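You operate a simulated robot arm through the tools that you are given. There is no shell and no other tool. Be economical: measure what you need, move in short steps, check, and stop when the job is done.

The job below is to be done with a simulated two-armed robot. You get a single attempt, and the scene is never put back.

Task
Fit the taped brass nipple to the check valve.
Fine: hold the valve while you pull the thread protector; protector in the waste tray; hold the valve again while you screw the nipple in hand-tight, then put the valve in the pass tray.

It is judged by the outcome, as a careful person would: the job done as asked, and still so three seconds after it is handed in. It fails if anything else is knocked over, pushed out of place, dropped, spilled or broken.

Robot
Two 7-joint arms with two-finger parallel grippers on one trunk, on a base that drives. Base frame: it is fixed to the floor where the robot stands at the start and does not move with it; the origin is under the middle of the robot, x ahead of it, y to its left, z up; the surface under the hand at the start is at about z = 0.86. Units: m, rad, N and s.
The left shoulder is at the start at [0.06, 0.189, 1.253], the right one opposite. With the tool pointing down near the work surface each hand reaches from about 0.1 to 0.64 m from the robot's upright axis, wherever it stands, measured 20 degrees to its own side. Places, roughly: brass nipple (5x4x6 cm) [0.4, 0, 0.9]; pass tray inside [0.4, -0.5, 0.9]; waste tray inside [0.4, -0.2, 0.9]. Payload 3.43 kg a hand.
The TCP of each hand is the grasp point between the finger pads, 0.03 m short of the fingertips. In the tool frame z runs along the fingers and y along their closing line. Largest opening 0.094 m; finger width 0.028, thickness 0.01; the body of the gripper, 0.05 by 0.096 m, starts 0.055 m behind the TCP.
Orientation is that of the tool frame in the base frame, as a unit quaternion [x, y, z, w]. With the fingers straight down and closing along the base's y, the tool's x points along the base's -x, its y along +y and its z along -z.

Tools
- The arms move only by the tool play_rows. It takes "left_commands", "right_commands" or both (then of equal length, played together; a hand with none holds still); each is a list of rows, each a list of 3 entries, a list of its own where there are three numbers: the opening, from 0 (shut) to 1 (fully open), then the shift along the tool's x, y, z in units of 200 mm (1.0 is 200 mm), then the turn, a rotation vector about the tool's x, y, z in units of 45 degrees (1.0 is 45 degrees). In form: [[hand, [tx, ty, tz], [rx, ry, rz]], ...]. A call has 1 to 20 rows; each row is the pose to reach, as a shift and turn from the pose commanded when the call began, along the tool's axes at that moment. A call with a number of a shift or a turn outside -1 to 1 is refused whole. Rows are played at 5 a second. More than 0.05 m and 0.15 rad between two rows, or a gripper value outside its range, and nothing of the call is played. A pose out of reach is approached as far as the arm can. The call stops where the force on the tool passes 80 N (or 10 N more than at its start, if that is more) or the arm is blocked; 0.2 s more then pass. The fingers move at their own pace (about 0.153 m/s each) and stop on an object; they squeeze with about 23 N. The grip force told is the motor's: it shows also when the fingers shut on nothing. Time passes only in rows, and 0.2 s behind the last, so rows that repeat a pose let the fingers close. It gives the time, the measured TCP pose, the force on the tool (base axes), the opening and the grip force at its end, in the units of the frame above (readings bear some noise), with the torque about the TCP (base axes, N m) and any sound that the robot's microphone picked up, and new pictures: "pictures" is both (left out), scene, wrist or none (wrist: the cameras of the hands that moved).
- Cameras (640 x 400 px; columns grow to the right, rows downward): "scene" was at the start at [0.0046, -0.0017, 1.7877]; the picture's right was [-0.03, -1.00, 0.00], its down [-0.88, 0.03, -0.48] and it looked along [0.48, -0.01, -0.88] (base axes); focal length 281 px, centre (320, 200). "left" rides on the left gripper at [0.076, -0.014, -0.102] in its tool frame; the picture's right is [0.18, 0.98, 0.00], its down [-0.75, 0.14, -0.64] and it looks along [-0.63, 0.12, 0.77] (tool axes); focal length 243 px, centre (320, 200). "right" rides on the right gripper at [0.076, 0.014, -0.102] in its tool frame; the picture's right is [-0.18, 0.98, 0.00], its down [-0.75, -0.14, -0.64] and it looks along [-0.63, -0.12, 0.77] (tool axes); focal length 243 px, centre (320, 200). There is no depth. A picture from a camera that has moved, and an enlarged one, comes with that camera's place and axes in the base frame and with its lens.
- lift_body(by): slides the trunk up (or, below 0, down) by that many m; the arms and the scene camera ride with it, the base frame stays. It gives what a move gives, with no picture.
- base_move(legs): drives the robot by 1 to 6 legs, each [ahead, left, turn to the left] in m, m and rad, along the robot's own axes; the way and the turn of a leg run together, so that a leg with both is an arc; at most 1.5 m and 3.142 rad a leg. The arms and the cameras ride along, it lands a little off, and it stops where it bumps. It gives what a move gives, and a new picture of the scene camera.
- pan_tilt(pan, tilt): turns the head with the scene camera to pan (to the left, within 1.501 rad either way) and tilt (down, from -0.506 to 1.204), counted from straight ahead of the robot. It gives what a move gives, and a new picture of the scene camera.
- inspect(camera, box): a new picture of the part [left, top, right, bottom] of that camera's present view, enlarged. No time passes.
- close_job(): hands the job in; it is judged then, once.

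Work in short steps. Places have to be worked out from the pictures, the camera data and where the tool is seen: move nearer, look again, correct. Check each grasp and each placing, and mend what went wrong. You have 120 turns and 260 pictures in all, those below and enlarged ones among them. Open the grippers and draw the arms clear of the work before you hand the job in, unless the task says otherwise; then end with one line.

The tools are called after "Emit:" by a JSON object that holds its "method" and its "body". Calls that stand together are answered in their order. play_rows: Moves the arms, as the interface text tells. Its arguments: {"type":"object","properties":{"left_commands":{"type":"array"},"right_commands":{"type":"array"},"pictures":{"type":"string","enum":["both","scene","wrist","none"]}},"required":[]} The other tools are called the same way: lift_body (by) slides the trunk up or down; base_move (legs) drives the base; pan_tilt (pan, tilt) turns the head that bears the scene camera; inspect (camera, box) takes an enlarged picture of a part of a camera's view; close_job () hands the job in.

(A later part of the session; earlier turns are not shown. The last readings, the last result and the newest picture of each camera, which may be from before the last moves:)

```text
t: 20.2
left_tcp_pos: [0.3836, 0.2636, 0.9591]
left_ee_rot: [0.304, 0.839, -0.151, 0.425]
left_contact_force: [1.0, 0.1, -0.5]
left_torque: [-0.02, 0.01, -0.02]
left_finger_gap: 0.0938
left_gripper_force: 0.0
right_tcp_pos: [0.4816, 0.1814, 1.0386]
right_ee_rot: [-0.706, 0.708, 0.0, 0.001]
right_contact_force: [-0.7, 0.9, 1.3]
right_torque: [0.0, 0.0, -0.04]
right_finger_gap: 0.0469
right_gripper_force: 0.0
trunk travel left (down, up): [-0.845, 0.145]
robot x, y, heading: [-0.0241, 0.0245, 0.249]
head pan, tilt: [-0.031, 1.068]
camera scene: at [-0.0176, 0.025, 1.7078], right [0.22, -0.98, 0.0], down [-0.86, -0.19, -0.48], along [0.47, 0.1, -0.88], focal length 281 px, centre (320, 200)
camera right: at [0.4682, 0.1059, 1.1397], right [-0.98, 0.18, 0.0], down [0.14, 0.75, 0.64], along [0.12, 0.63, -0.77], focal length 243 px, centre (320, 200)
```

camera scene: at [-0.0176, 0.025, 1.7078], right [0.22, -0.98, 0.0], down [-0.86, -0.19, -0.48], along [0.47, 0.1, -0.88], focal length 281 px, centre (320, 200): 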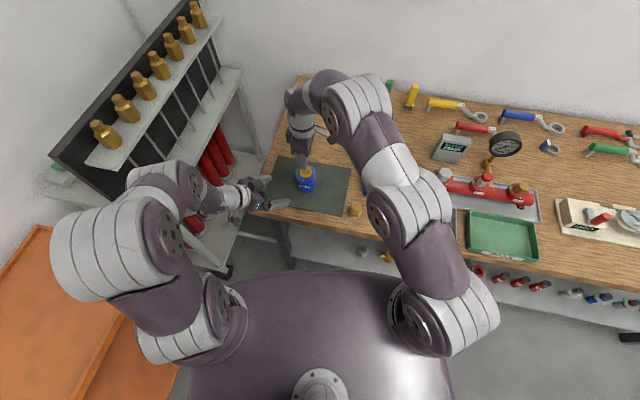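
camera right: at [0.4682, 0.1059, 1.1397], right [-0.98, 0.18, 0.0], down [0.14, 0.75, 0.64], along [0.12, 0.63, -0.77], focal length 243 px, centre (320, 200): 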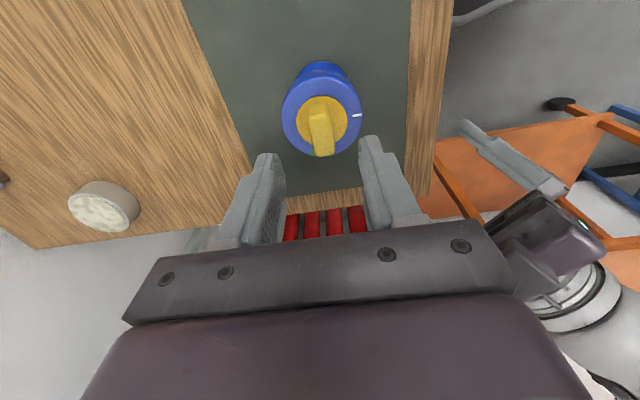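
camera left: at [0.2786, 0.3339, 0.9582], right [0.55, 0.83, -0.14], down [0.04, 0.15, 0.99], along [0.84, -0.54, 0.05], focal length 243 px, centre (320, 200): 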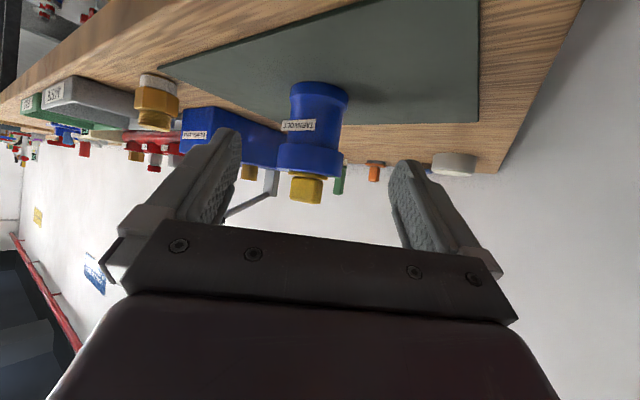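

The right hand reaches. I'll zoom in on the plug tab to place it precisely.

Emit:
{"method": "inspect", "body": {"camera": "right", "box": [240, 50, 400, 180]}}

Emit:
{"method": "inspect", "body": {"camera": "scene", "box": [250, 140, 370, 215]}}

```text
3.08 times, centred on (320, 115) of right
camera zoom: at [0.4682, 0.1059, 1.1397], right [-0.98, 0.18, 0.0], down [0.14, 0.75, 0.64], along [0.12, 0.63, -0.77], focal length 746 px, centre (320, 462)
```

zoom: 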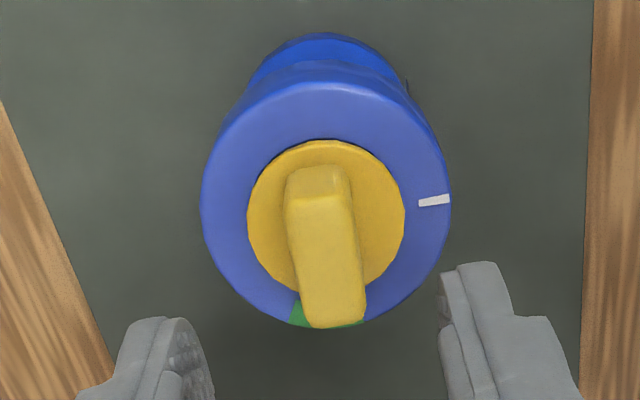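

```text
5.33 times, centred on (310, 178) of scene
camera zoom: at [-0.0176, 0.025, 1.7078], right [0.22, -0.98, 0.0], down [-0.86, -0.19, -0.48], along [0.47, 0.1, -0.88], focal length 1498 px, centre (373, 320)
```

zoom: 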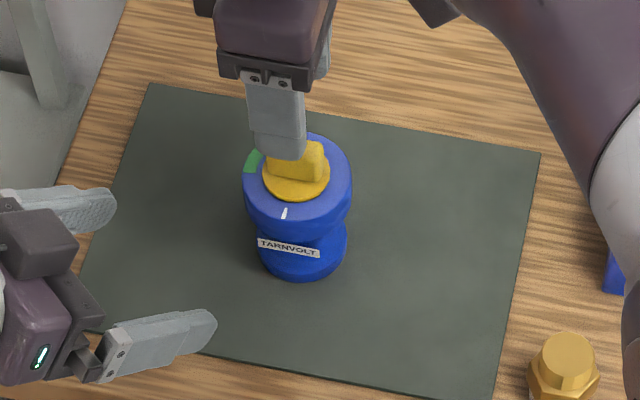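

Plug centre ≈ (0.4818, 0.184). Left goes in and grips the waist again; right rises a bit meanwhile.

Emit:
{"method": "play_rows", "body": {"left_commands": [[1, [-0.025, 0.002, 0.16], [0, 0, 0]], [1, [-0.05, 0.003, 0.32], [0, 0, 0]], [1, [-0.076, 0.005, 0.48], [0, 0, 0]], [1, [-0.102, 0.006, 0.636], [0, 0, 0]], [1, [-0.102, 0.006, 0.636], [0, 0, 0]], [0.5, [-0.102, 0.006, 0.636], [0, 0, 0]], [0.3, [-0.102, 0.006, 0.636], [0, 0, 0]], [0.3, [-0.102, 0.006, 0.636], [0, 0, 0]], [0.3, [-0.102, 0.006, 0.636], [0, 0, 0]]], "right_commands": [[0.5, [0, 0, -0.1], [0, 0, 0]], [0.4, [0, 0, -0.2], [0, 0, 0]], [0.32, [0, 0, -0.2], [0, 0, 0]], [0.32, [0, 0, -0.2], [0, 0, 0]], [0.32, [0, 0, -0.2], [0, 0, 0]], [0.32, [0, 0, -0.2], [0, 0, 0]], [0.32, [0, 0, -0.2], [0, 0, 0]], [0.32, [0, 0, -0.2], [0, 0, 0]], [0.32, [0, 0, -0.2], [0, 0, 0]]]}}

Emit:
{"method": "inspect", "body": {"camera": "scene", "box": [250, 140, 370, 215]}}

Emit:
{"method": "inspect", "body": {"camera": "right", "box": [220, 50, 420, 180]}}

```text
t: 22.2
left_tcp_pos: [0.4737, 0.1898, 0.8994]
left_ee_rot: [0.304, 0.84, -0.151, 0.424]
left_contact_force: [-2.2, -1.5, 0.4]
left_torque: [-0.03, -0.04, -0.06]
left_finger_gap: 0.0629
left_gripper_force: 23.0
right_tcp_pos: [0.4807, 0.1821, 1.078]
right_ee_rot: [-0.707, 0.707, 0.0, 0.0]
right_contact_force: [0.0, -0.6, -0.9]
right_torque: [0.0, 0.0, 0.0]
right_finger_gap: 0.0299
right_gripper_force: 0.0
trunk travel left (down, up): [-0.845, 0.145]
robot x, y, heading: [-0.0177, 0.0262, 0.249]
head pan, tilt: [-0.031, 1.068]
camera scene: at [-0.0167, 0.0245, 1.7077], right [0.22, -0.98, 0.0], down [-0.86, -0.19, -0.48], along [0.47, 0.1, -0.88], focal length 281 px, centre (320, 200)
camera right: at [0.4685, 0.1065, 1.1804], right [-0.98, 0.18, 0.0], down [0.14, 0.75, 0.64], along [0.12, 0.63, -0.77], focal length 243 px, centre (320, 200)
camera left: at [0.3684, 0.261, 0.8986], right [0.54, 0.83, -0.14], down [0.04, 0.15, 0.99], along [0.84, -0.54, 0.05], focal length 243 px, centre (320, 200)
```

scene: 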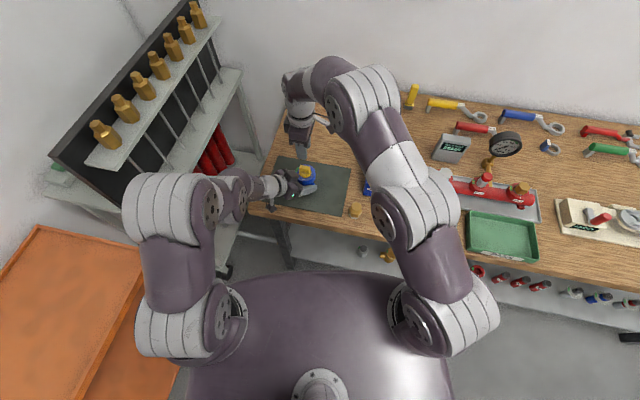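
right: 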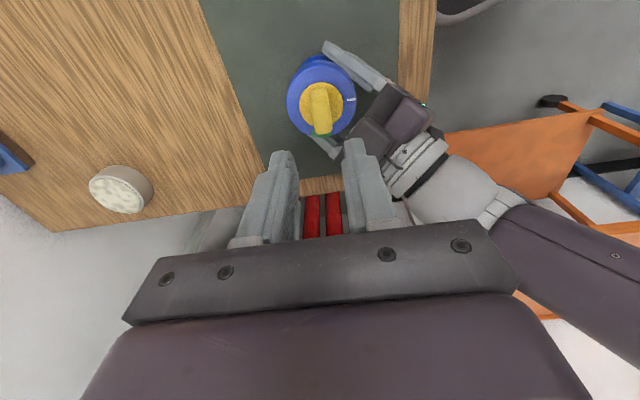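
left: 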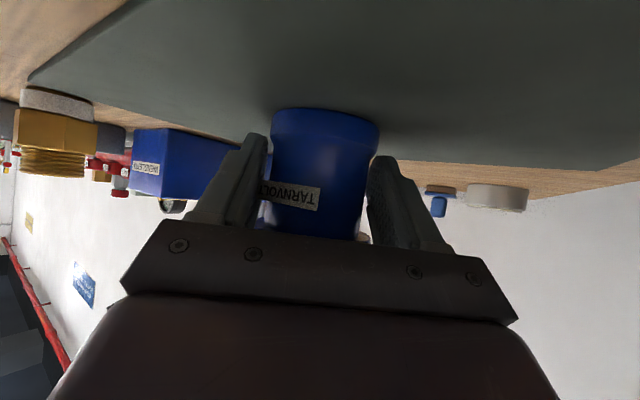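

```text
5.33 times, centred on (310, 178) of scene
camera zoom: at [-0.0167, 0.0245, 1.7077], right [0.22, -0.98, 0.0], down [-0.86, -0.19, -0.48], along [0.47, 0.1, -0.88], focal length 1498 px, centre (373, 320)
```

zoom: 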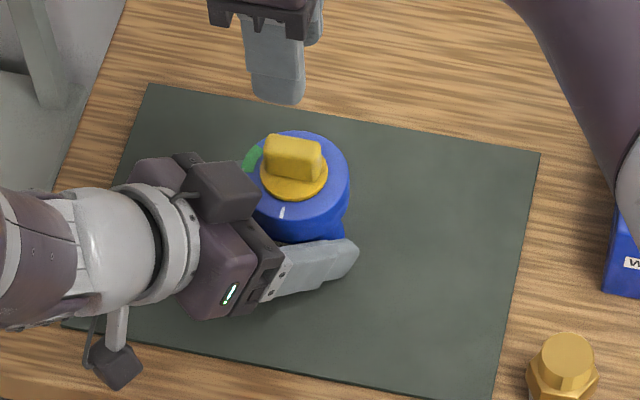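

```text
3.08 times, centred on (320, 115) of right
camera zoom: at [0.4685, 0.1065, 1.1804], right [-0.98, 0.18, 0.0], down [0.14, 0.75, 0.64], along [0.12, 0.63, -0.77], focal length 746 px, centre (320, 462)
```

zoom: 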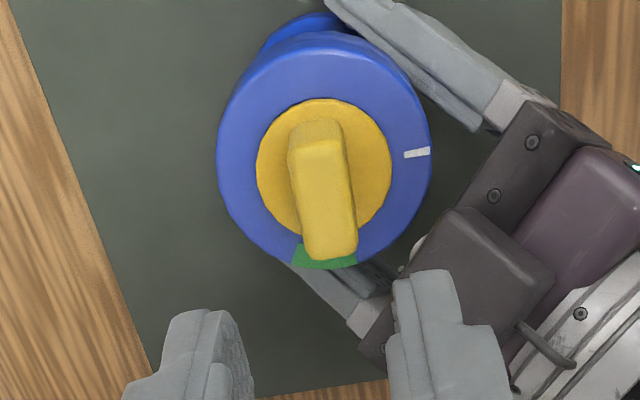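

Held again. The dark block on the left hand is near (z top ≈0.977), so I'll grip the tab slightly toward −y (y≈0.175), descending to TCP z≈0.98 first.

Emit:
{"method": "play_rows", "body": {"right_commands": [[0.32, [0.035, -0.009, 0.12], [0, 0, 0]], [0.32, [0.035, -0.009, 0.25], [0, 0, 0]], [0.32, [0.035, -0.009, 0.38], [0, 0, 0]], [0.32, [0.035, -0.009, 0.49], [0, 0, 0]], [0.32, [0.035, -0.009, 0.49], [0, 0, 0]]], "pictures": "wrist"}}

Emit:
{"method": "inspect", "body": {"camera": "scene", "box": [250, 140, 370, 215]}}

```text
t: 23.4
left_tcp_pos: [0.4754, 0.1917, 0.8985]
left_ee_rot: [0.304, 0.84, -0.151, 0.424]
left_contact_force: [-1.9, -1.3, -0.2]
left_torque: [0.0, 0.02, -0.02]
left_finger_gap: 0.0634
left_gripper_force: 22.8
right_tcp_pos: [0.4832, 0.1745, 0.9812]
right_ee_rot: [-0.707, 0.707, 0.0, 0.0]
right_contact_force: [-0.2, -1.1, -0.7]
right_torque: [0.01, -0.01, 0.03]
right_finger_gap: 0.0302
right_gripper_force: 0.0
trunk travel left (down, up): [-0.845, 0.145]
robot x, y, heading: [-0.0245, 0.0286, 0.251]
head pan, tilt: [-0.031, 1.068]
camera right: at [0.4698, 0.0997, 1.0833], right [-0.98, 0.18, 0.0], down [0.14, 0.75, 0.64], along [0.12, 0.63, -0.77], focal length 243 px, centre (320, 200)
```

right: 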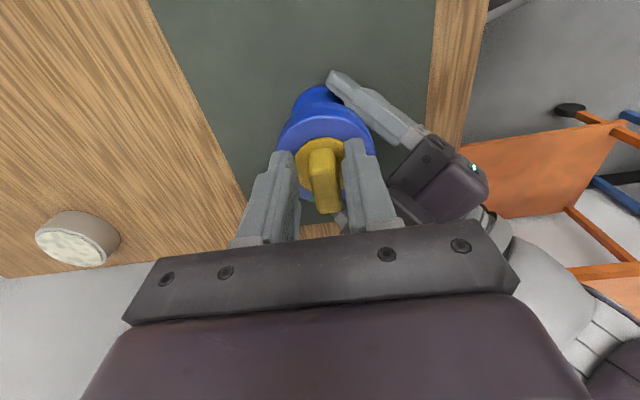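

```text
5.33 times, centred on (310, 178) of scene
camera zoom: at [-0.0165, 0.0248, 1.7077], right [0.22, -0.98, 0.0], down [-0.86, -0.19, -0.48], along [0.47, 0.1, -0.88], focal length 1498 px, centre (373, 320)
```

zoom: 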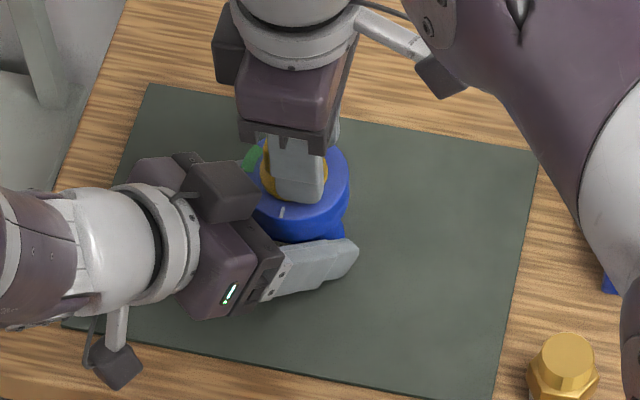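

The tab is between the fingers. Lower 8 mm more and close.

Emit:
{"method": "play_rows", "body": {"right_commands": [[0.32, [0, 0, 0.02], [0, 0, 0]], [0.32, [0, 0, 0.04], [0, 0, 0]], [0.1, [0, 0, 0.04], [0, 0, 0]], [0.05, [0, 0, 0.04], [0, 0, 0]], [0.05, [0, 0, 0.04], [0, 0, 0]]], "pictures": "wrist"}}

```text
t: 24.6
left_tcp_pos: [0.4722, 0.192, 0.9031]
left_ee_rot: [0.303, 0.839, -0.149, 0.427]
left_contact_force: [12.8, 28.5, -4.4]
left_torque: [-0.3, 0.62, 0.33]
left_finger_gap: 0.0614
left_gripper_force: 23.2
right_tcp_pos: [0.4813, 0.1779, 0.9789]
right_ee_rot: [-0.707, 0.707, -0.002, 0.006]
right_contact_force: [-7.3, -13.1, 71.0]
right_torque: [-0.08, 0.45, 0.08]
right_finger_gap: 0.018
right_gripper_force: 22.7
trunk travel left (down, up): [-0.845, 0.145]
robot x, y, heading: [-0.0221, 0.0283, 0.242]
head pan, tilt: [-0.031, 1.068]
camera right: at [0.4665, 0.1012, 1.0808], right [-0.98, 0.18, -0.01], down [0.13, 0.75, 0.65], along [0.13, 0.63, -0.76], focal length 243 px, centre (320, 200)
```

right: 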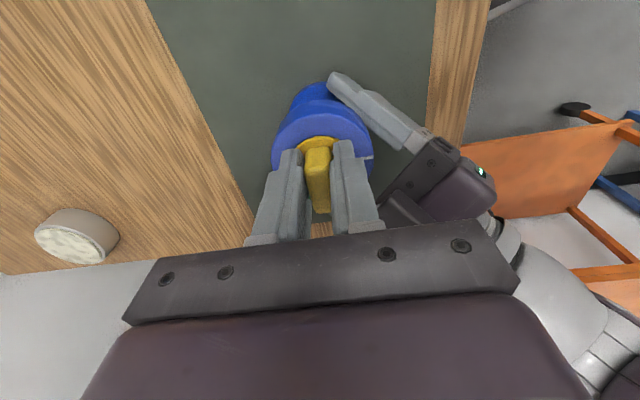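

Tips met the plug's disc (71 N up), and the tab is gripped at 0.018. Now pull straight up slowly.

Emit:
{"method": "play_rows", "body": {"right_commands": [[0.05, [0, 0, -0.04], [0, 0, 0]], [0.05, [0, 0, -0.07], [0, 0, 0]], [0.05, [0, 0, -0.1], [0, 0, 0]], [0.05, [0, 0, -0.14], [0, 0, 0]], [0.05, [0, 0, -0.18], [0, 0, 0]], [0.05, [0, 0, -0.24], [0, 0, 0]]]}}

Emit:
{"method": "inspect", "body": {"camera": "scene", "box": [250, 140, 370, 215]}}

```text
t: 26.0
left_tcp_pos: [0.4744, 0.1902, 0.8987]
left_ee_rot: [0.304, 0.84, -0.151, 0.424]
left_contact_force: [0.3, -0.4, -4.6]
left_torque: [0.05, 0.05, -0.02]
left_finger_gap: 0.0613
left_gripper_force: 23.1
right_tcp_pos: [0.4847, 0.174, 1.02]
right_ee_rot: [0.707, -0.707, 0.0, 0.0]
right_contact_force: [-0.4, 0.4, -0.8]
right_torque: [0.02, -0.03, 0.02]
right_finger_gap: 0.0148
right_gripper_force: 23.2
trunk travel left (down, up): [-0.845, 0.145]
robot x, y, heading: [-0.0218, 0.0261, 0.247]
head pan, tilt: [-0.031, 1.068]
heard: snap
camera scene: at [-0.0161, 0.0251, 1.7077], right [0.22, -0.98, 0.0], down [-0.86, -0.19, -0.48], along [0.47, 0.1, -0.88], focal length 281 px, centre (320, 200)
camera right: at [0.4702, 0.0997, 1.1228], right [-0.98, 0.18, 0.0], down [0.14, 0.75, 0.64], along [0.12, 0.63, -0.77], focal length 243 px, centre (320, 200)
```

scene: 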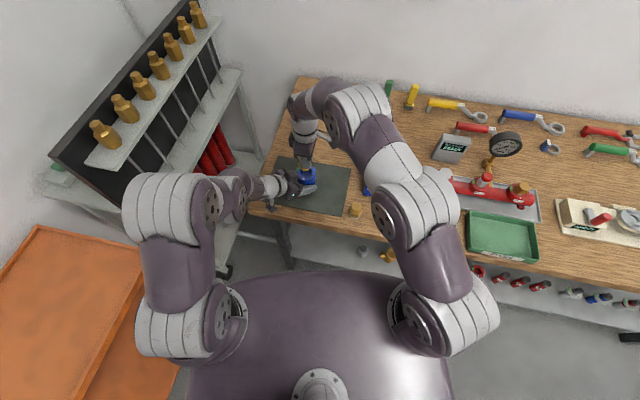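
right: 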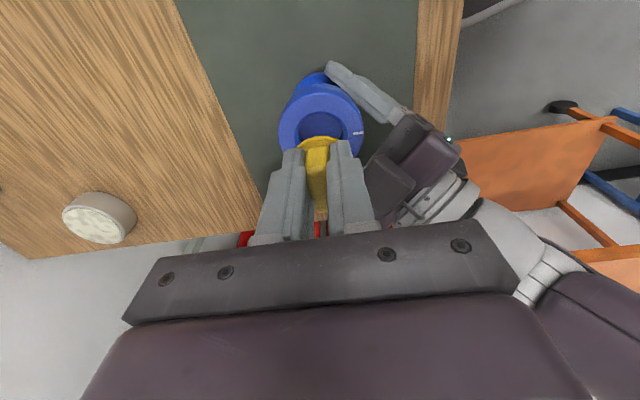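

```text
5.33 times, centred on (310, 178) of scene
camera zoom: at [-0.0161, 0.0251, 1.7077], right [0.22, -0.98, 0.0], down [-0.86, -0.19, -0.48], along [0.47, 0.1, -0.88], focal length 1498 px, centre (373, 320)
```

zoom: 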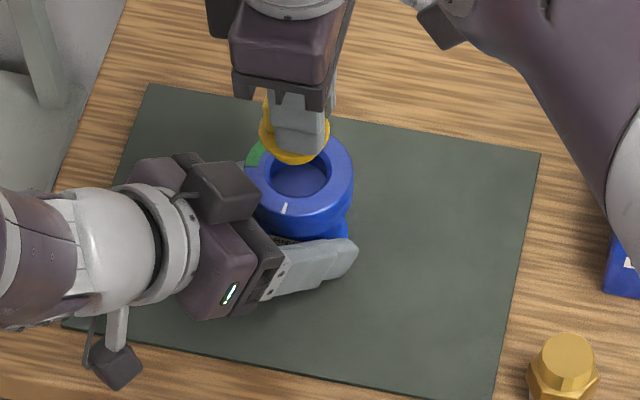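

The protector snapped off into the right hand, and the left still holds the valve. I lift and carry it toward the waste tray, undoing half of the yaw.

Emit:
{"method": "play_rows", "body": {"right_commands": [[0.05, [0, 0, -0.15], [0, 0, 0]], [0.05, [0, 0, -0.25], [0, 0, 0]], [0.05, [0.13, 0.04, -0.25], [0, 0, 0.14]], [0.05, [0.27, 0.08, -0.25], [0, 0, 0.28]], [0.05, [0.41, 0.12, -0.25], [0, 0, 0.43]], [0.05, [0.54, 0.16, -0.25], [0, 0, 0.57]], [0.05, [0.68, 0.2, -0.25], [0, 0, 0.71]], [0.05, [0.81, 0.25, -0.25], [0, 0, 0.86]], [0.05, [0.95, 0.3, -0.25], [0, 0, 1]], [0.05, [0.95, 0.3, -0.25], [0, 0, 1]]]}}

```text
t: 28.2
left_tcp_pos: [0.4769, 0.1903, 0.8989]
left_ee_rot: [0.304, 0.84, -0.152, 0.424]
left_contact_force: [-0.5, 0.0, -4.6]
left_torque: [-0.01, 0.06, 0.02]
left_finger_gap: 0.0613
left_gripper_force: 23.1
right_tcp_pos: [0.424, -0.0158, 1.0709]
right_ee_rot: [-0.382, 0.924, 0.0, 0.0]
right_contact_force: [0.3, -0.2, 0.2]
right_torque: [-0.03, 0.02, 0.01]
right_finger_gap: 0.0149
right_gripper_force: 23.1
trunk travel left (down, up): [-0.845, 0.145]
robot x, y, heading: [-0.0236, 0.0266, 0.245]
head pan, tilt: [-0.031, 1.068]
camera scene: at [-0.0153, 0.0258, 1.7077], right [0.22, -0.98, 0.0], down [-0.86, -0.19, -0.48], along [0.47, 0.1, -0.88], focal length 281 px, centre (320, 200)
camera right: at [0.3605, -0.0576, 1.1726], right [-0.56, 0.83, 0.0], down [0.63, 0.43, 0.64], along [0.53, 0.36, -0.77], focal length 243 px, centre (320, 200)
```

scene: 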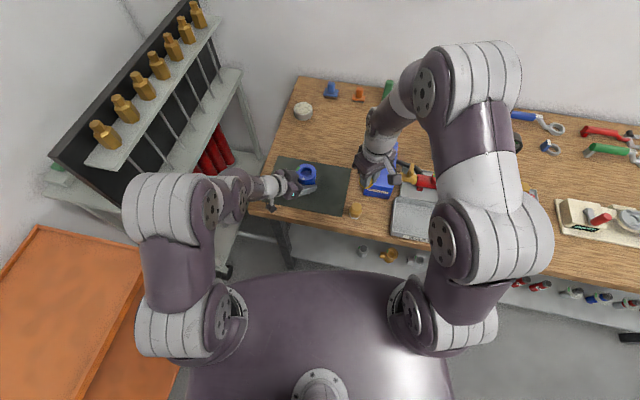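
right: 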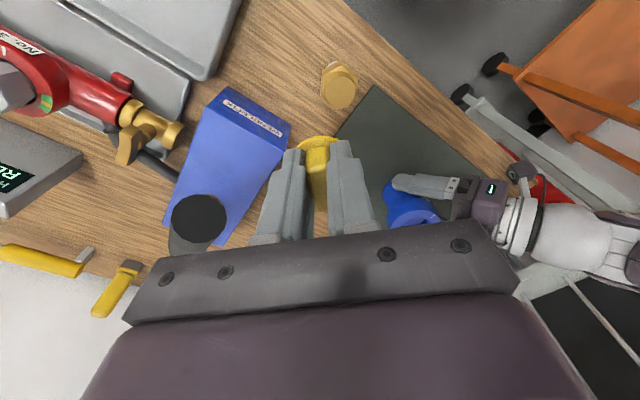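

Carrying on to above the waste tray at about (0.42, −0.21).

Emit:
{"method": "play_rows", "body": {"right_commands": [[0.05, [0.14, -0.134, 0], [0, 0, 0]], [0.05, [0.28, -0.27, 0], [0, 0, 0]], [0.05, [0.42, -0.4, 0], [0, 0, 0]], [0.05, [0.56, -0.54, 0], [0, 0, 0]], [0.05, [0.7, -0.67, 0.1], [0, 0, 0]], [0.05, [0.7, -0.67, 0.3], [0, 0, 0]], [0.05, [0.7, -0.67, 0.3], [0, 0, 0]]]}}

```text
t: 29.8
left_tcp_pos: [0.4744, 0.1902, 0.8981]
left_ee_rot: [0.304, 0.84, -0.151, 0.424]
left_contact_force: [1.0, 0.2, -4.2]
left_torque: [0.03, 0.03, -0.03]
left_finger_gap: 0.0612
left_gripper_force: 23.1
right_tcp_pos: [0.421, -0.2099, 1.009]
right_ee_rot: [-0.383, 0.924, 0.0, -0.001]
right_contact_force: [-0.9, 0.1, -0.5]
right_torque: [0.01, 0.02, -0.03]
right_finger_gap: 0.0147
right_gripper_force: 23.3
trunk travel left (down, up): [-0.845, 0.145]
robot x, y, heading: [-0.0215, 0.0282, 0.251]
head pan, tilt: [-0.031, 1.068]
camera scene: at [-0.0167, 0.0252, 1.7077], right [0.22, -0.98, 0.0], down [-0.86, -0.19, -0.48], along [0.47, 0.1, -0.88], focal length 281 px, centre (320, 200)
camera right: at [0.3569, -0.2532, 1.1107], right [-0.57, 0.82, 0.0], down [0.63, 0.43, 0.64], along [0.53, 0.36, -0.77], focal length 243 px, centre (320, 200)
```

scene: 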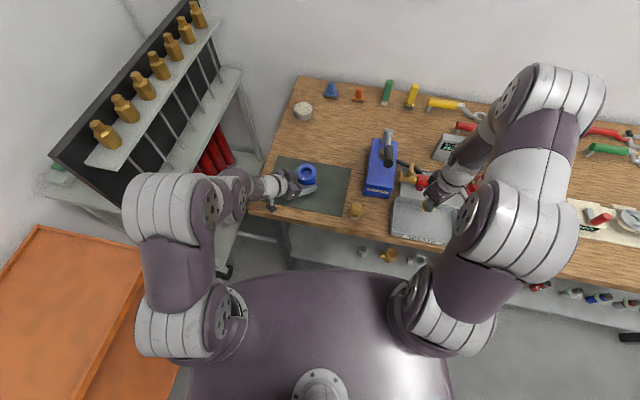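
right: 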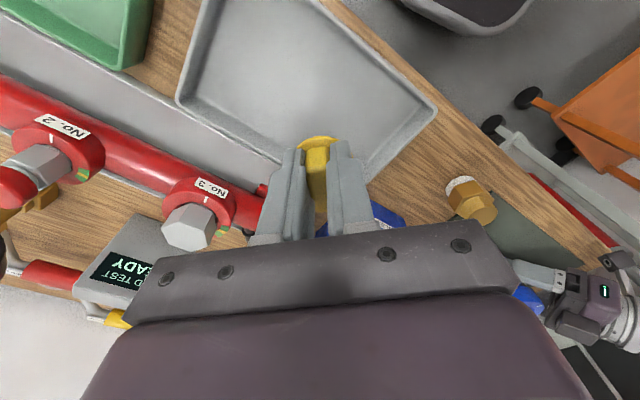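

The plug is over the tray (centre ≈(0.41, −0.22)). I lower to about TCP z 0.935.

Emit:
{"method": "play_rows", "body": {"right_commands": [[0.05, [0.04, -0.005, 0.12], [0, 0, 0]], [0.05, [0.075, -0.01, 0.25], [0, 0, 0]], [0.05, [0.075, -0.01, 0.37], [0, 0, 0]], [0.05, [0.075, -0.01, 0.37], [0, 0, 0]]]}}

Emit:
{"method": "inspect", "body": {"camera": "right", "box": [220, 80, 420, 220]}}

```text
t: 30.8
left_tcp_pos: [0.4743, 0.1906, 0.8986]
left_ee_rot: [0.305, 0.839, -0.153, 0.424]
left_contact_force: [0.8, -0.6, -5.2]
left_torque: [0.04, 0.03, 0.0]
left_finger_gap: 0.0612
left_gripper_force: 22.8
right_tcp_pos: [0.4118, -0.2218, 0.936]
right_ee_rot: [-0.383, 0.924, 0.0, 0.0]
right_contact_force: [-0.8, 0.3, -0.4]
right_torque: [-0.01, 0.0, 0.02]
right_finger_gap: 0.0143
right_gripper_force: 22.7
trunk travel left (down, up): [-0.845, 0.145]
robot x, y, heading: [-0.02, 0.0244, 0.248]
head pan, tilt: [-0.031, 1.068]
camera scene: at [-0.0159, 0.0251, 1.7077], right [0.22, -0.98, 0.0], down [-0.86, -0.19, -0.48], along [0.47, 0.1, -0.88], focal length 281 px, centre (320, 200)
camera right: at [0.348, -0.2643, 1.0378], right [-0.56, 0.83, 0.0], down [0.63, 0.43, 0.64], along [0.53, 0.36, -0.77], focal length 243 px, centre (320, 200)
```

scene: 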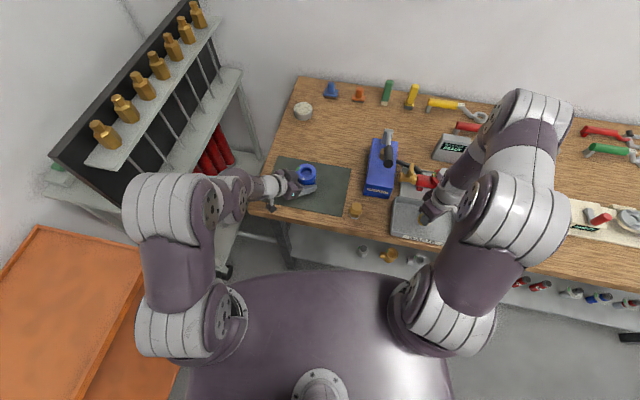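
right: 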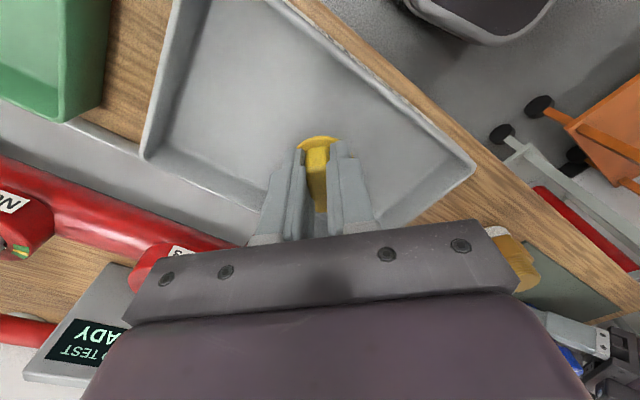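

```text
2.86 times, centred on (320, 150) of right
camera zoom: at [0.348, -0.2643, 1.0378], right [-0.56, 0.83, 0.0], down [0.63, 0.43, 0.64], along [0.53, 0.36, -0.77], focal length 693 px, centre (320, 343)
```

zoom: 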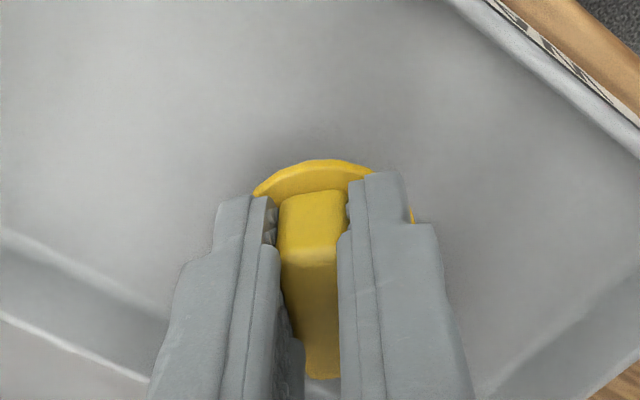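

Inside the tray and clear of the walls. Lower another 1.5 cm watching the force.

Emit:
{"method": "play_rows", "body": {"right_commands": [[0.05, [0, 0, 0.04], [0, 0, 0]], [0.05, [0, 0, 0.075], [0, 0, 0]]], "pictures": "none"}}

```text
t: 31.4
left_tcp_pos: [0.4753, 0.1885, 0.8977]
left_ee_rot: [0.304, 0.84, -0.15, 0.423]
left_contact_force: [-0.3, 0.3, -4.5]
left_torque: [0.05, 0.01, -0.01]
left_finger_gap: 0.0612
left_gripper_force: 23.2
right_tcp_pos: [0.4114, -0.2218, 0.9219]
right_ee_rot: [-0.383, 0.924, 0.0, 0.0]
right_contact_force: [0.2, 1.0, 0.3]
right_torque: [0.02, 0.0, 0.01]
right_finger_gap: 0.0146
right_gripper_force: 22.4
trunk travel left (down, up): [-0.845, 0.145]
robot x, y, heading: [-0.0231, 0.0256, 0.248]
head pan, tilt: [-0.031, 1.068]
```

Emit:
{"method": "play_rows", "body": {"right_commands": [[0.05, [0, 0, 0.025], [0, 0, 0]], [0.05, [0, 0, 0.05], [0, 0, 0]]], "pictures": "none"}}

```text
t: 32.0
left_tcp_pos: [0.4743, 0.1918, 0.9001]
left_ee_rot: [0.303, 0.839, -0.151, 0.425]
left_contact_force: [-0.1, 0.2, -4.9]
left_torque: [0.05, 0.02, 0.05]
left_finger_gap: 0.0611
left_gripper_force: 23.2
right_tcp_pos: [0.4111, -0.2201, 0.9126]
right_ee_rot: [-0.383, 0.924, 0.001, 0.001]
right_contact_force: [-0.1, 0.6, 6.0]
right_torque: [0.02, -0.04, 0.04]
right_finger_gap: 0.0145
right_gripper_force: 22.9
trunk travel left (down, up): [-0.845, 0.145]
robot x, y, heading: [-0.0221, 0.0248, 0.245]
head pan, tilt: [-0.031, 1.068]
```

Light contact (6 N): the plug is on the tray floor. I open just enough and rise.

Emit:
{"method": "play_rows", "body": {"right_commands": [[0.3, [0, 0, 0], [0, 0, 0]], [0.4, [0, 0, 0], [0, 0, 0]], [0.4, [0, 0, -0.15], [0, 0, 0]], [0.4, [0, 0, -0.35], [0, 0, 0]], [0.4, [0, 0, -0.55], [0, 0, 0]], [0.7, [0, 0, -0.75], [0, 0, 0]]]}}

```text
t: 33.4
left_tcp_pos: [0.4749, 0.1904, 0.8994]
left_ee_rot: [0.304, 0.839, -0.152, 0.425]
left_contact_force: [0.0, 0.0, -4.4]
left_torque: [0.03, 0.04, -0.04]
left_finger_gap: 0.0612
left_gripper_force: 23.1
right_tcp_pos: [0.4111, -0.2201, 1.0642]
right_ee_rot: [-0.383, 0.924, 0.0, 0.0]
right_contact_force: [-0.1, -0.7, 0.3]
right_torque: [-0.01, -0.01, 0.01]
right_finger_gap: 0.0656
right_gripper_force: 0.1
trunk travel left (down, up): [-0.845, 0.145]
robot x, y, heading: [-0.0191, 0.022, 0.253]
head pan, tilt: [-0.031, 1.068]
camera scene: at [-0.0172, 0.0256, 1.7077], right [0.22, -0.98, 0.0], down [-0.86, -0.19, -0.48], along [0.47, 0.1, -0.88], focal length 281 px, centre (320, 200)
camera right: at [0.3468, -0.2643, 1.1654], right [-0.57, 0.82, 0.0], down [0.63, 0.43, 0.64], along [0.53, 0.36, -0.77], focal length 243 px, centre (320, 200)
```

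scene: 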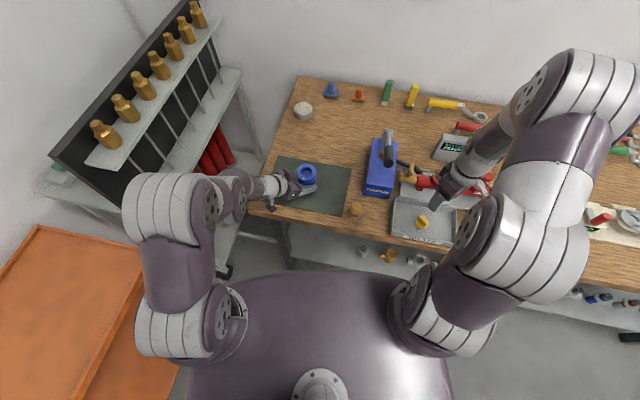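
right: 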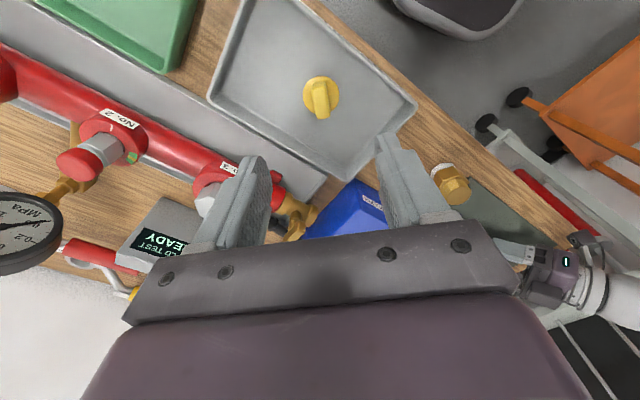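

The protector sits in the waste tray. I'll look at the nipple, the reference fittings and the open port.

Emit:
{"method": "inspect", "body": {"camera": "right", "box": [30, 90, 250, 230]}}

Emit:
{"method": "inspect", "body": {"camera": "scene", "box": [255, 150, 375, 225]}}

Emit:
{"method": "inspect", "body": {"camera": "left", "box": [0, 60, 200, 200]}}

Emit:
{"method": "inspect", "body": {"camera": "right", "box": [400, 140, 520, 215]}}

```text
2.86 times, centred on (140, 160) of right
camera zoom: at [0.3468, -0.2643, 1.1654], right [-0.57, 0.82, 0.0], down [0.63, 0.43, 0.64], along [0.53, 0.36, -0.77], focal length 693 px, centre (834, 314)
```

zoom: 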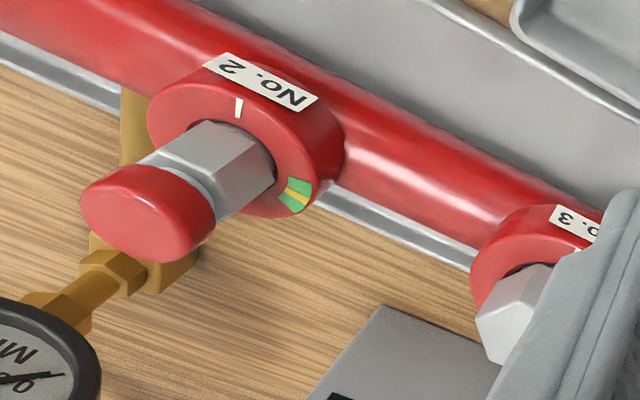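

```text
5.33 times, centred on (315, 188) of scene
camera zoom: at [-0.0172, 0.0256, 1.7077], right [0.22, -0.98, 0.0], down [-0.86, -0.19, -0.48], along [0.47, 0.1, -0.88], focal length 1498 px, centre (347, 267)
```

zoom: 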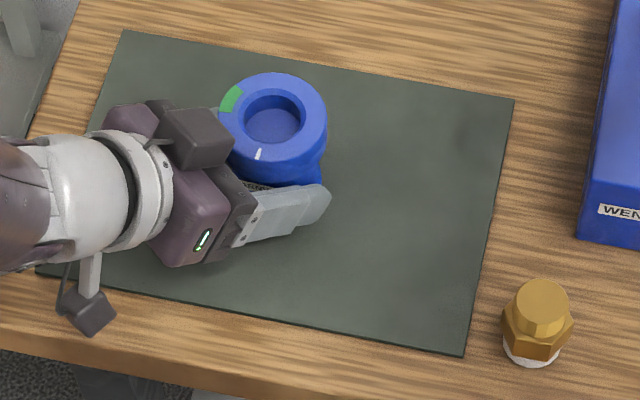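

```text
2.86 times, centred on (100, 130) of left
camera zoom: at [0.3683, 0.2616, 0.8985], right [0.54, 0.83, -0.14], down [0.04, 0.15, 0.99], along [0.84, -0.54, 0.05], focal length 693 px, centre (949, 400)
```

zoom: 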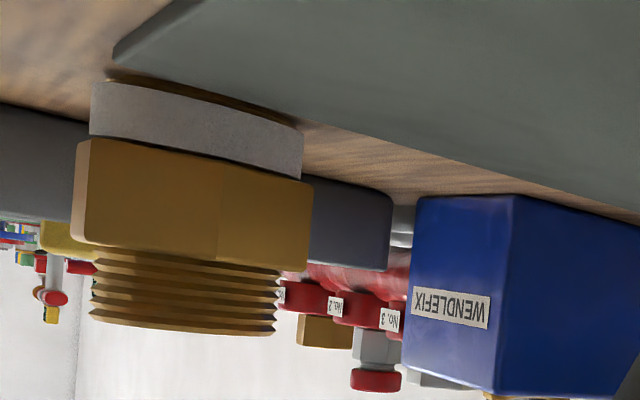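

```text
5.33 times, centred on (460, 178) of right
camera zoom: at [0.3468, -0.2643, 1.1654], right [-0.57, 0.82, 0.0], down [0.63, 0.43, 0.64], along [0.53, 0.36, -0.77], focal length 1294 px, centre (-427, 320)
```

zoom: 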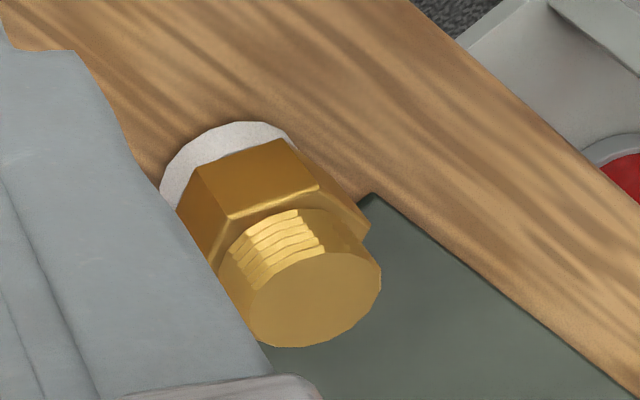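

The nipple has its taped end down, a hex in the middle and plain thread on top. For screwing I need more clearance from the left hand's block, so I re-grip the valve flatter (~62°) and set further back.

Emit:
{"method": "play_rows", "body": {"left_commands": [[0.6, [0, 0, 0], [0, 0, 0]], [1, [0, 0, 0], [0, 0, 0]], [1, [0, 0, 0], [0, 0, 0]], [1, [-0.003, 0, -0.033], [0, -0.09, 0]], [1, [-0.007, 0, -0.066], [0, -0.178, 0]], [1, [-0.007, 0, -0.066], [0, -0.178, 0]]]}}

Emit:
{"method": "inspect", "body": {"camera": "scene", "box": [255, 150, 375, 225]}}

```text
t: 34.8
left_tcp_pos: [0.4673, 0.1969, 0.9094]
left_ee_rot: [0.293, 0.807, -0.172, 0.482]
left_contact_force: [-0.7, 0.3, -0.4]
left_torque: [0.0, -0.07, -0.01]
left_finger_gap: 0.0942
left_gripper_force: 0.0
right_tcp_pos: [0.4109, -0.2212, 1.0626]
right_ee_rot: [-0.383, 0.924, 0.0, 0.0]
right_contact_force: [-0.2, 0.3, 0.2]
right_torque: [-0.01, 0.0, -0.05]
right_finger_gap: 0.0656
right_gripper_force: 0.1
trunk travel left (down, up): [-0.845, 0.145]
robot x, y, heading: [-0.0189, 0.0235, 0.25]
head pan, tilt: [-0.031, 1.068]
camera scene: at [-0.0159, 0.0245, 1.7077], right [0.22, -0.98, 0.0], down [-0.86, -0.19, -0.48], along [0.47, 0.1, -0.88], focal length 281 px, centre (320, 200)
camera left: at [0.3619, 0.2668, 0.891], right [0.56, 0.81, -0.16], down [-0.07, 0.24, 0.97], along [0.82, -0.53, 0.19], focal length 243 px, centre (320, 200)
```

scene: 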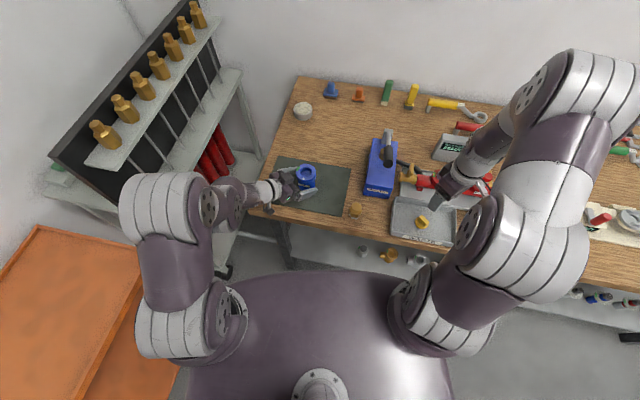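
left: 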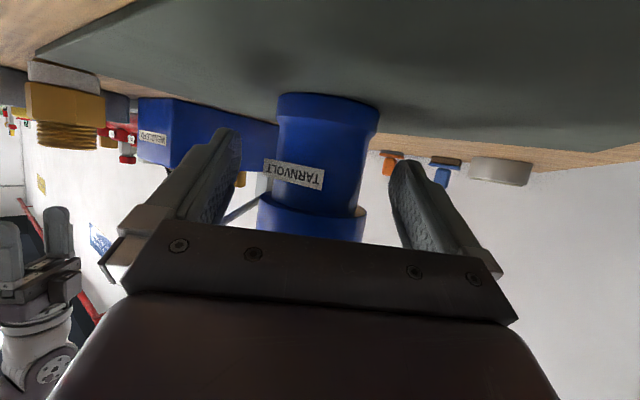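

```text
5.33 times, centred on (315, 188) of scene
camera zoom: at [-0.0159, 0.0245, 1.7077], right [0.22, -0.98, 0.0], down [-0.86, -0.19, -0.48], along [0.47, 0.1, -0.88], focal length 1498 px, centre (347, 267)
```

zoom: 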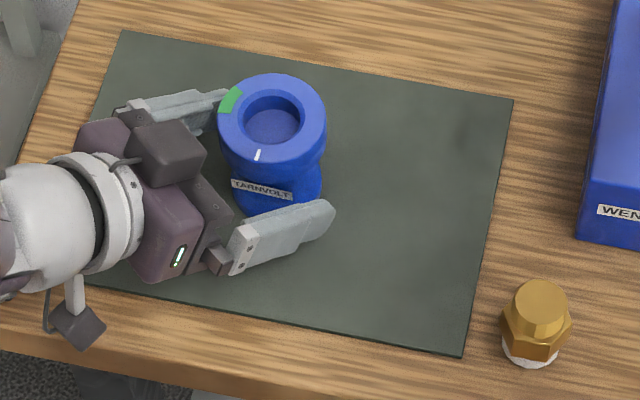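

Much better clearance. Close the left hand on the waist.

Emit:
{"method": "play_rows", "body": {"left_commands": [[0.5, [0, 0, 0], [0, 0, 0]], [0.2, [0, 0, 0], [0, 0, 0]], [0.2, [0, 0, 0], [0, 0, 0]], [0.2, [0, 0, 0], [0, 0, 0]]], "pictures": "wrist"}}

Emit:
{"method": "inspect", "body": {"camera": "scene", "box": [255, 150, 375, 225]}}

```text
t: 35.8
left_tcp_pos: [0.4671, 0.1973, 0.9093]
left_ee_rot: [0.293, 0.807, -0.172, 0.482]
left_contact_force: [0.9, 1.2, 2.3]
left_torque: [-0.17, 0.06, 0.04]
left_finger_gap: 0.0591
left_gripper_force: 23.7
right_tcp_pos: [0.4109, -0.2203, 1.0633]
right_ee_rot: [-0.383, 0.924, 0.0, 0.001]
right_contact_force: [0.1, -1.1, -0.3]
right_torque: [0.02, 0.01, -0.02]
right_finger_gap: 0.0659
right_gripper_force: 0.0
trunk travel left (down, up): [-0.845, 0.145]
robot x, y, heading: [-0.0209, 0.0263, 0.244]
head pan, tilt: [-0.031, 1.068]
camera left: at [0.3618, 0.267, 0.8912], right [0.56, 0.81, -0.16], down [-0.07, 0.24, 0.97], along [0.82, -0.53, 0.19], focal length 243 px, centre (320, 200)
```

left: 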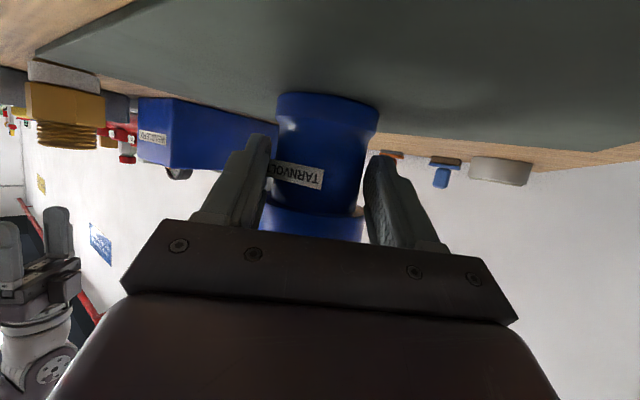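

```text
5.33 times, centred on (315, 188) of scene
camera zoom: at [-0.0164, 0.025, 1.7078], right [0.22, -0.98, 0.0], down [-0.86, -0.19, -0.48], along [0.47, 0.1, -0.88], focal length 1498 px, centre (347, 267)
```

zoom: 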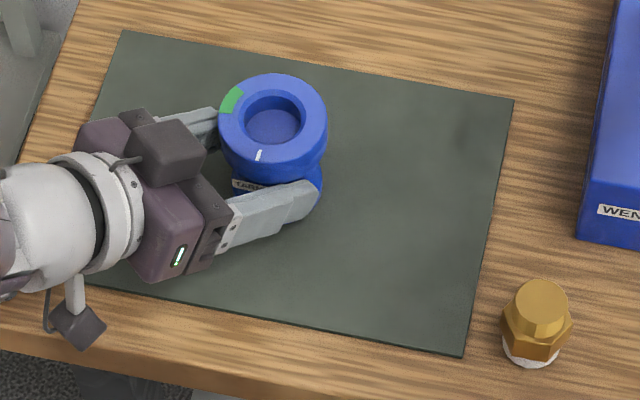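

Valve held at gap 0.059. Now the right hand goes above the nipple to see the hex orientation.

Emit:
{"method": "play_rows", "body": {"right_commands": [[0.8, [-0.15, 0.156, 0], [0, 0, 0]], [0.8, [-0.3, 0.312, 0], [0, 0, 0]], [0.8, [-0.45, 0.468, 0.05], [0, 0, 0]], [0.8, [-0.6, 0.62, 0.1], [0, 0, 0]], [0.8, [-0.74, 0.78, 0.115], [0, 0, 0]], [0.8, [-0.74, 0.78, 0.115], [0, 0, 0]]]}}

Emit:
{"method": "inspect", "body": {"camera": "right", "box": [220, 50, 420, 180]}}

```text
t: 37.2
left_tcp_pos: [0.4662, 0.1974, 0.908]
left_ee_rot: [0.294, 0.808, -0.173, 0.481]
left_contact_force: [0.6, 0.4, 1.9]
left_torque: [-0.2, 0.02, 0.06]
left_finger_gap: 0.0592
left_gripper_force: 23.3
right_tcp_pos: [0.4035, -0.004, 1.0371]
right_ee_rot: [-0.383, 0.924, 0.0, 0.0]
right_contact_force: [-0.5, -0.1, 0.4]
right_torque: [0.0, -0.01, 0.02]
right_finger_gap: 0.0752
right_gripper_force: 0.0
trunk travel left (down, up): [-0.845, 0.145]
robot x, y, heading: [-0.022, 0.0263, 0.245]
head pan, tilt: [-0.031, 1.068]
camera scene: at [-0.0165, 0.0244, 1.7077], right [0.22, -0.98, 0.0], down [-0.86, -0.19, -0.48], along [0.47, 0.1, -0.88], focal length 281 px, centre (320, 200)
camera right: at [0.3395, -0.0467, 1.1387], right [-0.56, 0.83, 0.0], down [0.63, 0.43, 0.64], along [0.53, 0.36, -0.77], focal length 243 px, centre (320, 200)
```

scene: 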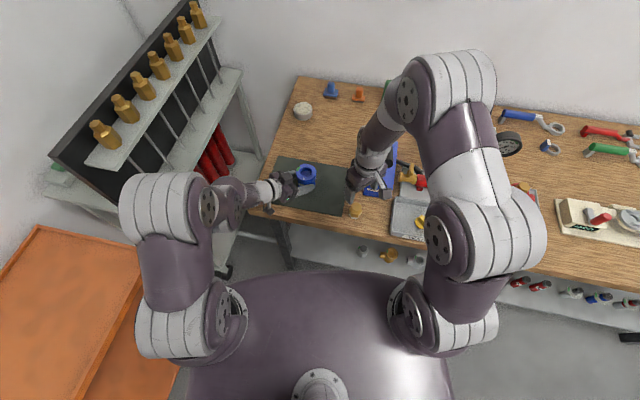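
right: 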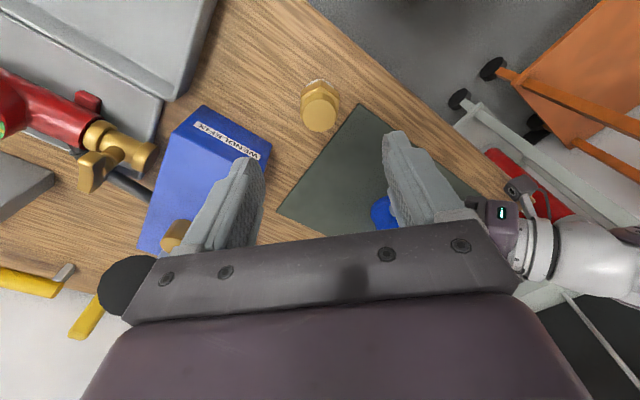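

```text
3.08 times, centred on (320, 115) of right
camera zoom: at [0.3395, -0.0467, 1.1387], right [-0.56, 0.83, 0.0], down [0.63, 0.43, 0.64], along [0.53, 0.36, -0.77], focal length 746 px, centre (320, 462)
```

zoom: 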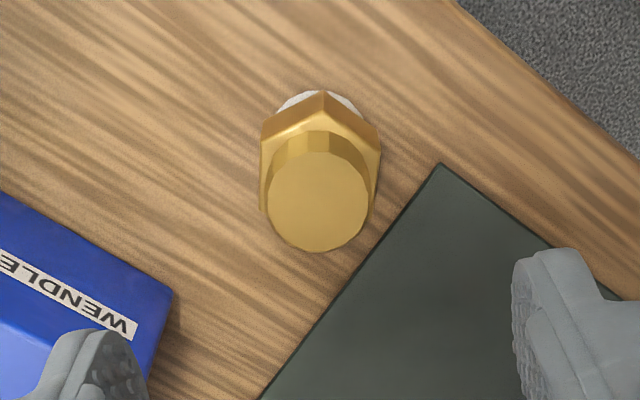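

Hex flats face heading ≈125° (my closing line is 135°), with the nipple centre ≈(0.407, −0.001). I rotate 10° and descend to z≈0.96 to verify alignment.

Emit:
{"method": "play_rows", "body": {"right_commands": [[0.6, [-0.01, -0.001, 0.1], [0, 0, 0.1]], [0.6, [-0.023, -0.002, 0.2], [0, 0, 0.222]], [0.6, [-0.023, -0.002, 0.3], [0, 0, 0.222]], [0.6, [-0.023, -0.002, 0.385], [0, 0, 0.222]], [0.6, [-0.023, -0.002, 0.385], [0, 0, 0.222]]], "pictures": "wrist"}}

Emit:
{"method": "inspect", "body": {"camera": "right", "box": [220, 80, 420, 220]}}

Emit:
{"method": "inspect", "body": {"camera": "scene", "box": [305, 160, 405, 225]}}

```text
t: 38.4
left_tcp_pos: [0.4665, 0.197, 0.9098]
left_ee_rot: [0.294, 0.808, -0.173, 0.481]
left_contact_force: [2.0, 1.2, 3.2]
left_torque: [-0.21, 0.02, 0.05]
left_finger_gap: 0.0593
left_gripper_force: 22.8
right_tcp_pos: [0.4063, -0.0026, 0.9618]
right_ee_rot: [-0.301, 0.954, 0.0, 0.0]
right_contact_force: [1.0, -0.2, -0.6]
right_torque: [0.03, 0.05, 0.0]
right_finger_gap: 0.0564
right_gripper_force: 0.0
trunk travel left (down, up): [-0.845, 0.145]
robot x, y, heading: [-0.0212, 0.0239, 0.244]
head pan, tilt: [-0.031, 1.068]
camera right: at [0.3365, -0.0341, 1.0631], right [-0.41, 0.91, 0.0], down [0.7, 0.32, 0.64], along [0.59, 0.27, -0.77], focal length 243 px, centre (320, 200)
```

right: 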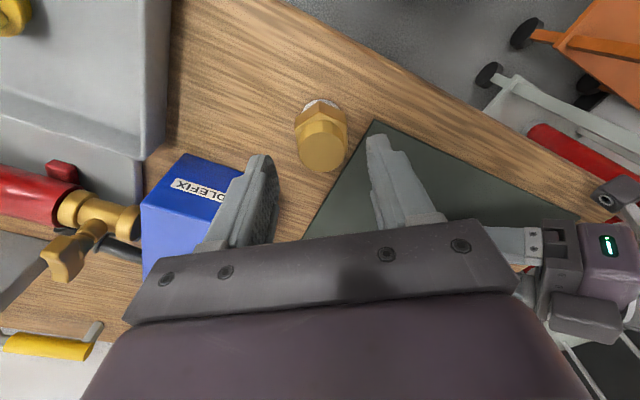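

```text
2.86 times, centred on (320, 150) of right
camera zoom: at [0.3365, -0.0341, 1.0631], right [-0.41, 0.91, 0.0], down [0.7, 0.32, 0.64], along [0.59, 0.27, -0.77], focal length 693 px, centre (320, 343)
```

zoom: 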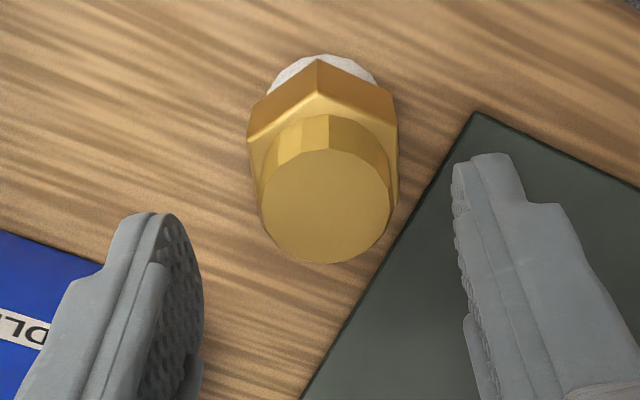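

```text
6.15 times, centred on (355, 192) of scene
camera zoom: at [-0.0165, 0.0249, 1.7077], right [0.22, -0.98, 0.0], down [-0.86, -0.19, -0.48], along [0.47, 0.1, -0.88], focal length 1728 px, centre (105, 246)
```

zoom: 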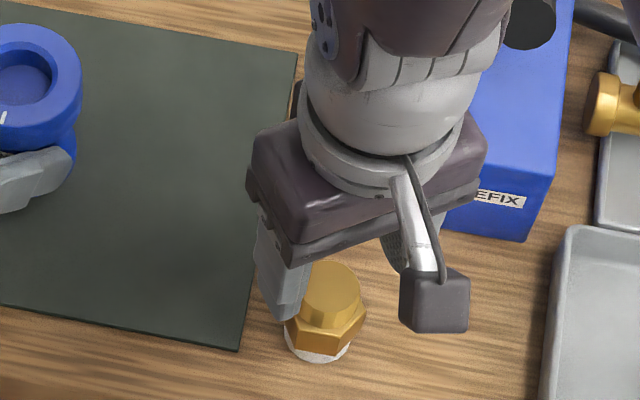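

Aligned. Descend to TCP z≈0.908 and close on the hex.

Emit:
{"method": "play_rows", "body": {"right_commands": [[0.6, [-0.008, 0.004, 0.14], [0, 0, 0]], [0.6, [-0.008, 0.004, 0.27], [0, 0, 0]], [0.6, [-0.008, 0.004, 0.27], [0, 0, 0]], [0.3, [-0.008, 0.004, 0.27], [0, 0, 0]], [0.2, [-0.008, 0.004, 0.27], [0, 0, 0]], [0.2, [-0.008, 0.004, 0.27], [0, 0, 0]]], "pictures": "wrist"}}

```text
t: 39.8
left_tcp_pos: [0.4657, 0.1974, 0.9095]
left_ee_rot: [0.292, 0.808, -0.171, 0.482]
left_contact_force: [-0.3, 0.3, 2.8]
left_torque: [-0.2, 0.11, -0.01]
left_finger_gap: 0.0588
left_gripper_force: 23.0
right_tcp_pos: [0.4081, -0.0004, 0.9081]
right_ee_rot: [-0.3, 0.954, 0.0, -0.001]
right_contact_force: [-0.5, 0.0, -0.3]
right_torque: [-0.01, -0.02, -0.05]
right_finger_gap: 0.0376
right_gripper_force: 22.4
trunk travel left (down, up): [-0.845, 0.145]
robot x, y, heading: [-0.0206, 0.0243, 0.244]
head pan, tilt: [-0.031, 1.068]
camera right: at [0.338, -0.0326, 1.009], right [-0.41, 0.91, 0.0], down [0.7, 0.32, 0.64], along [0.58, 0.27, -0.77], focal length 243 px, centre (320, 200)
```

right: 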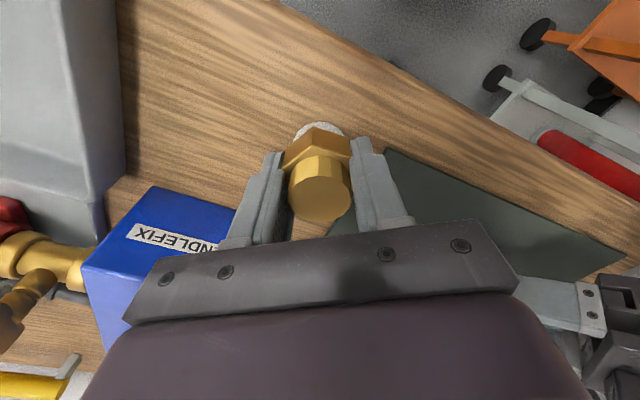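

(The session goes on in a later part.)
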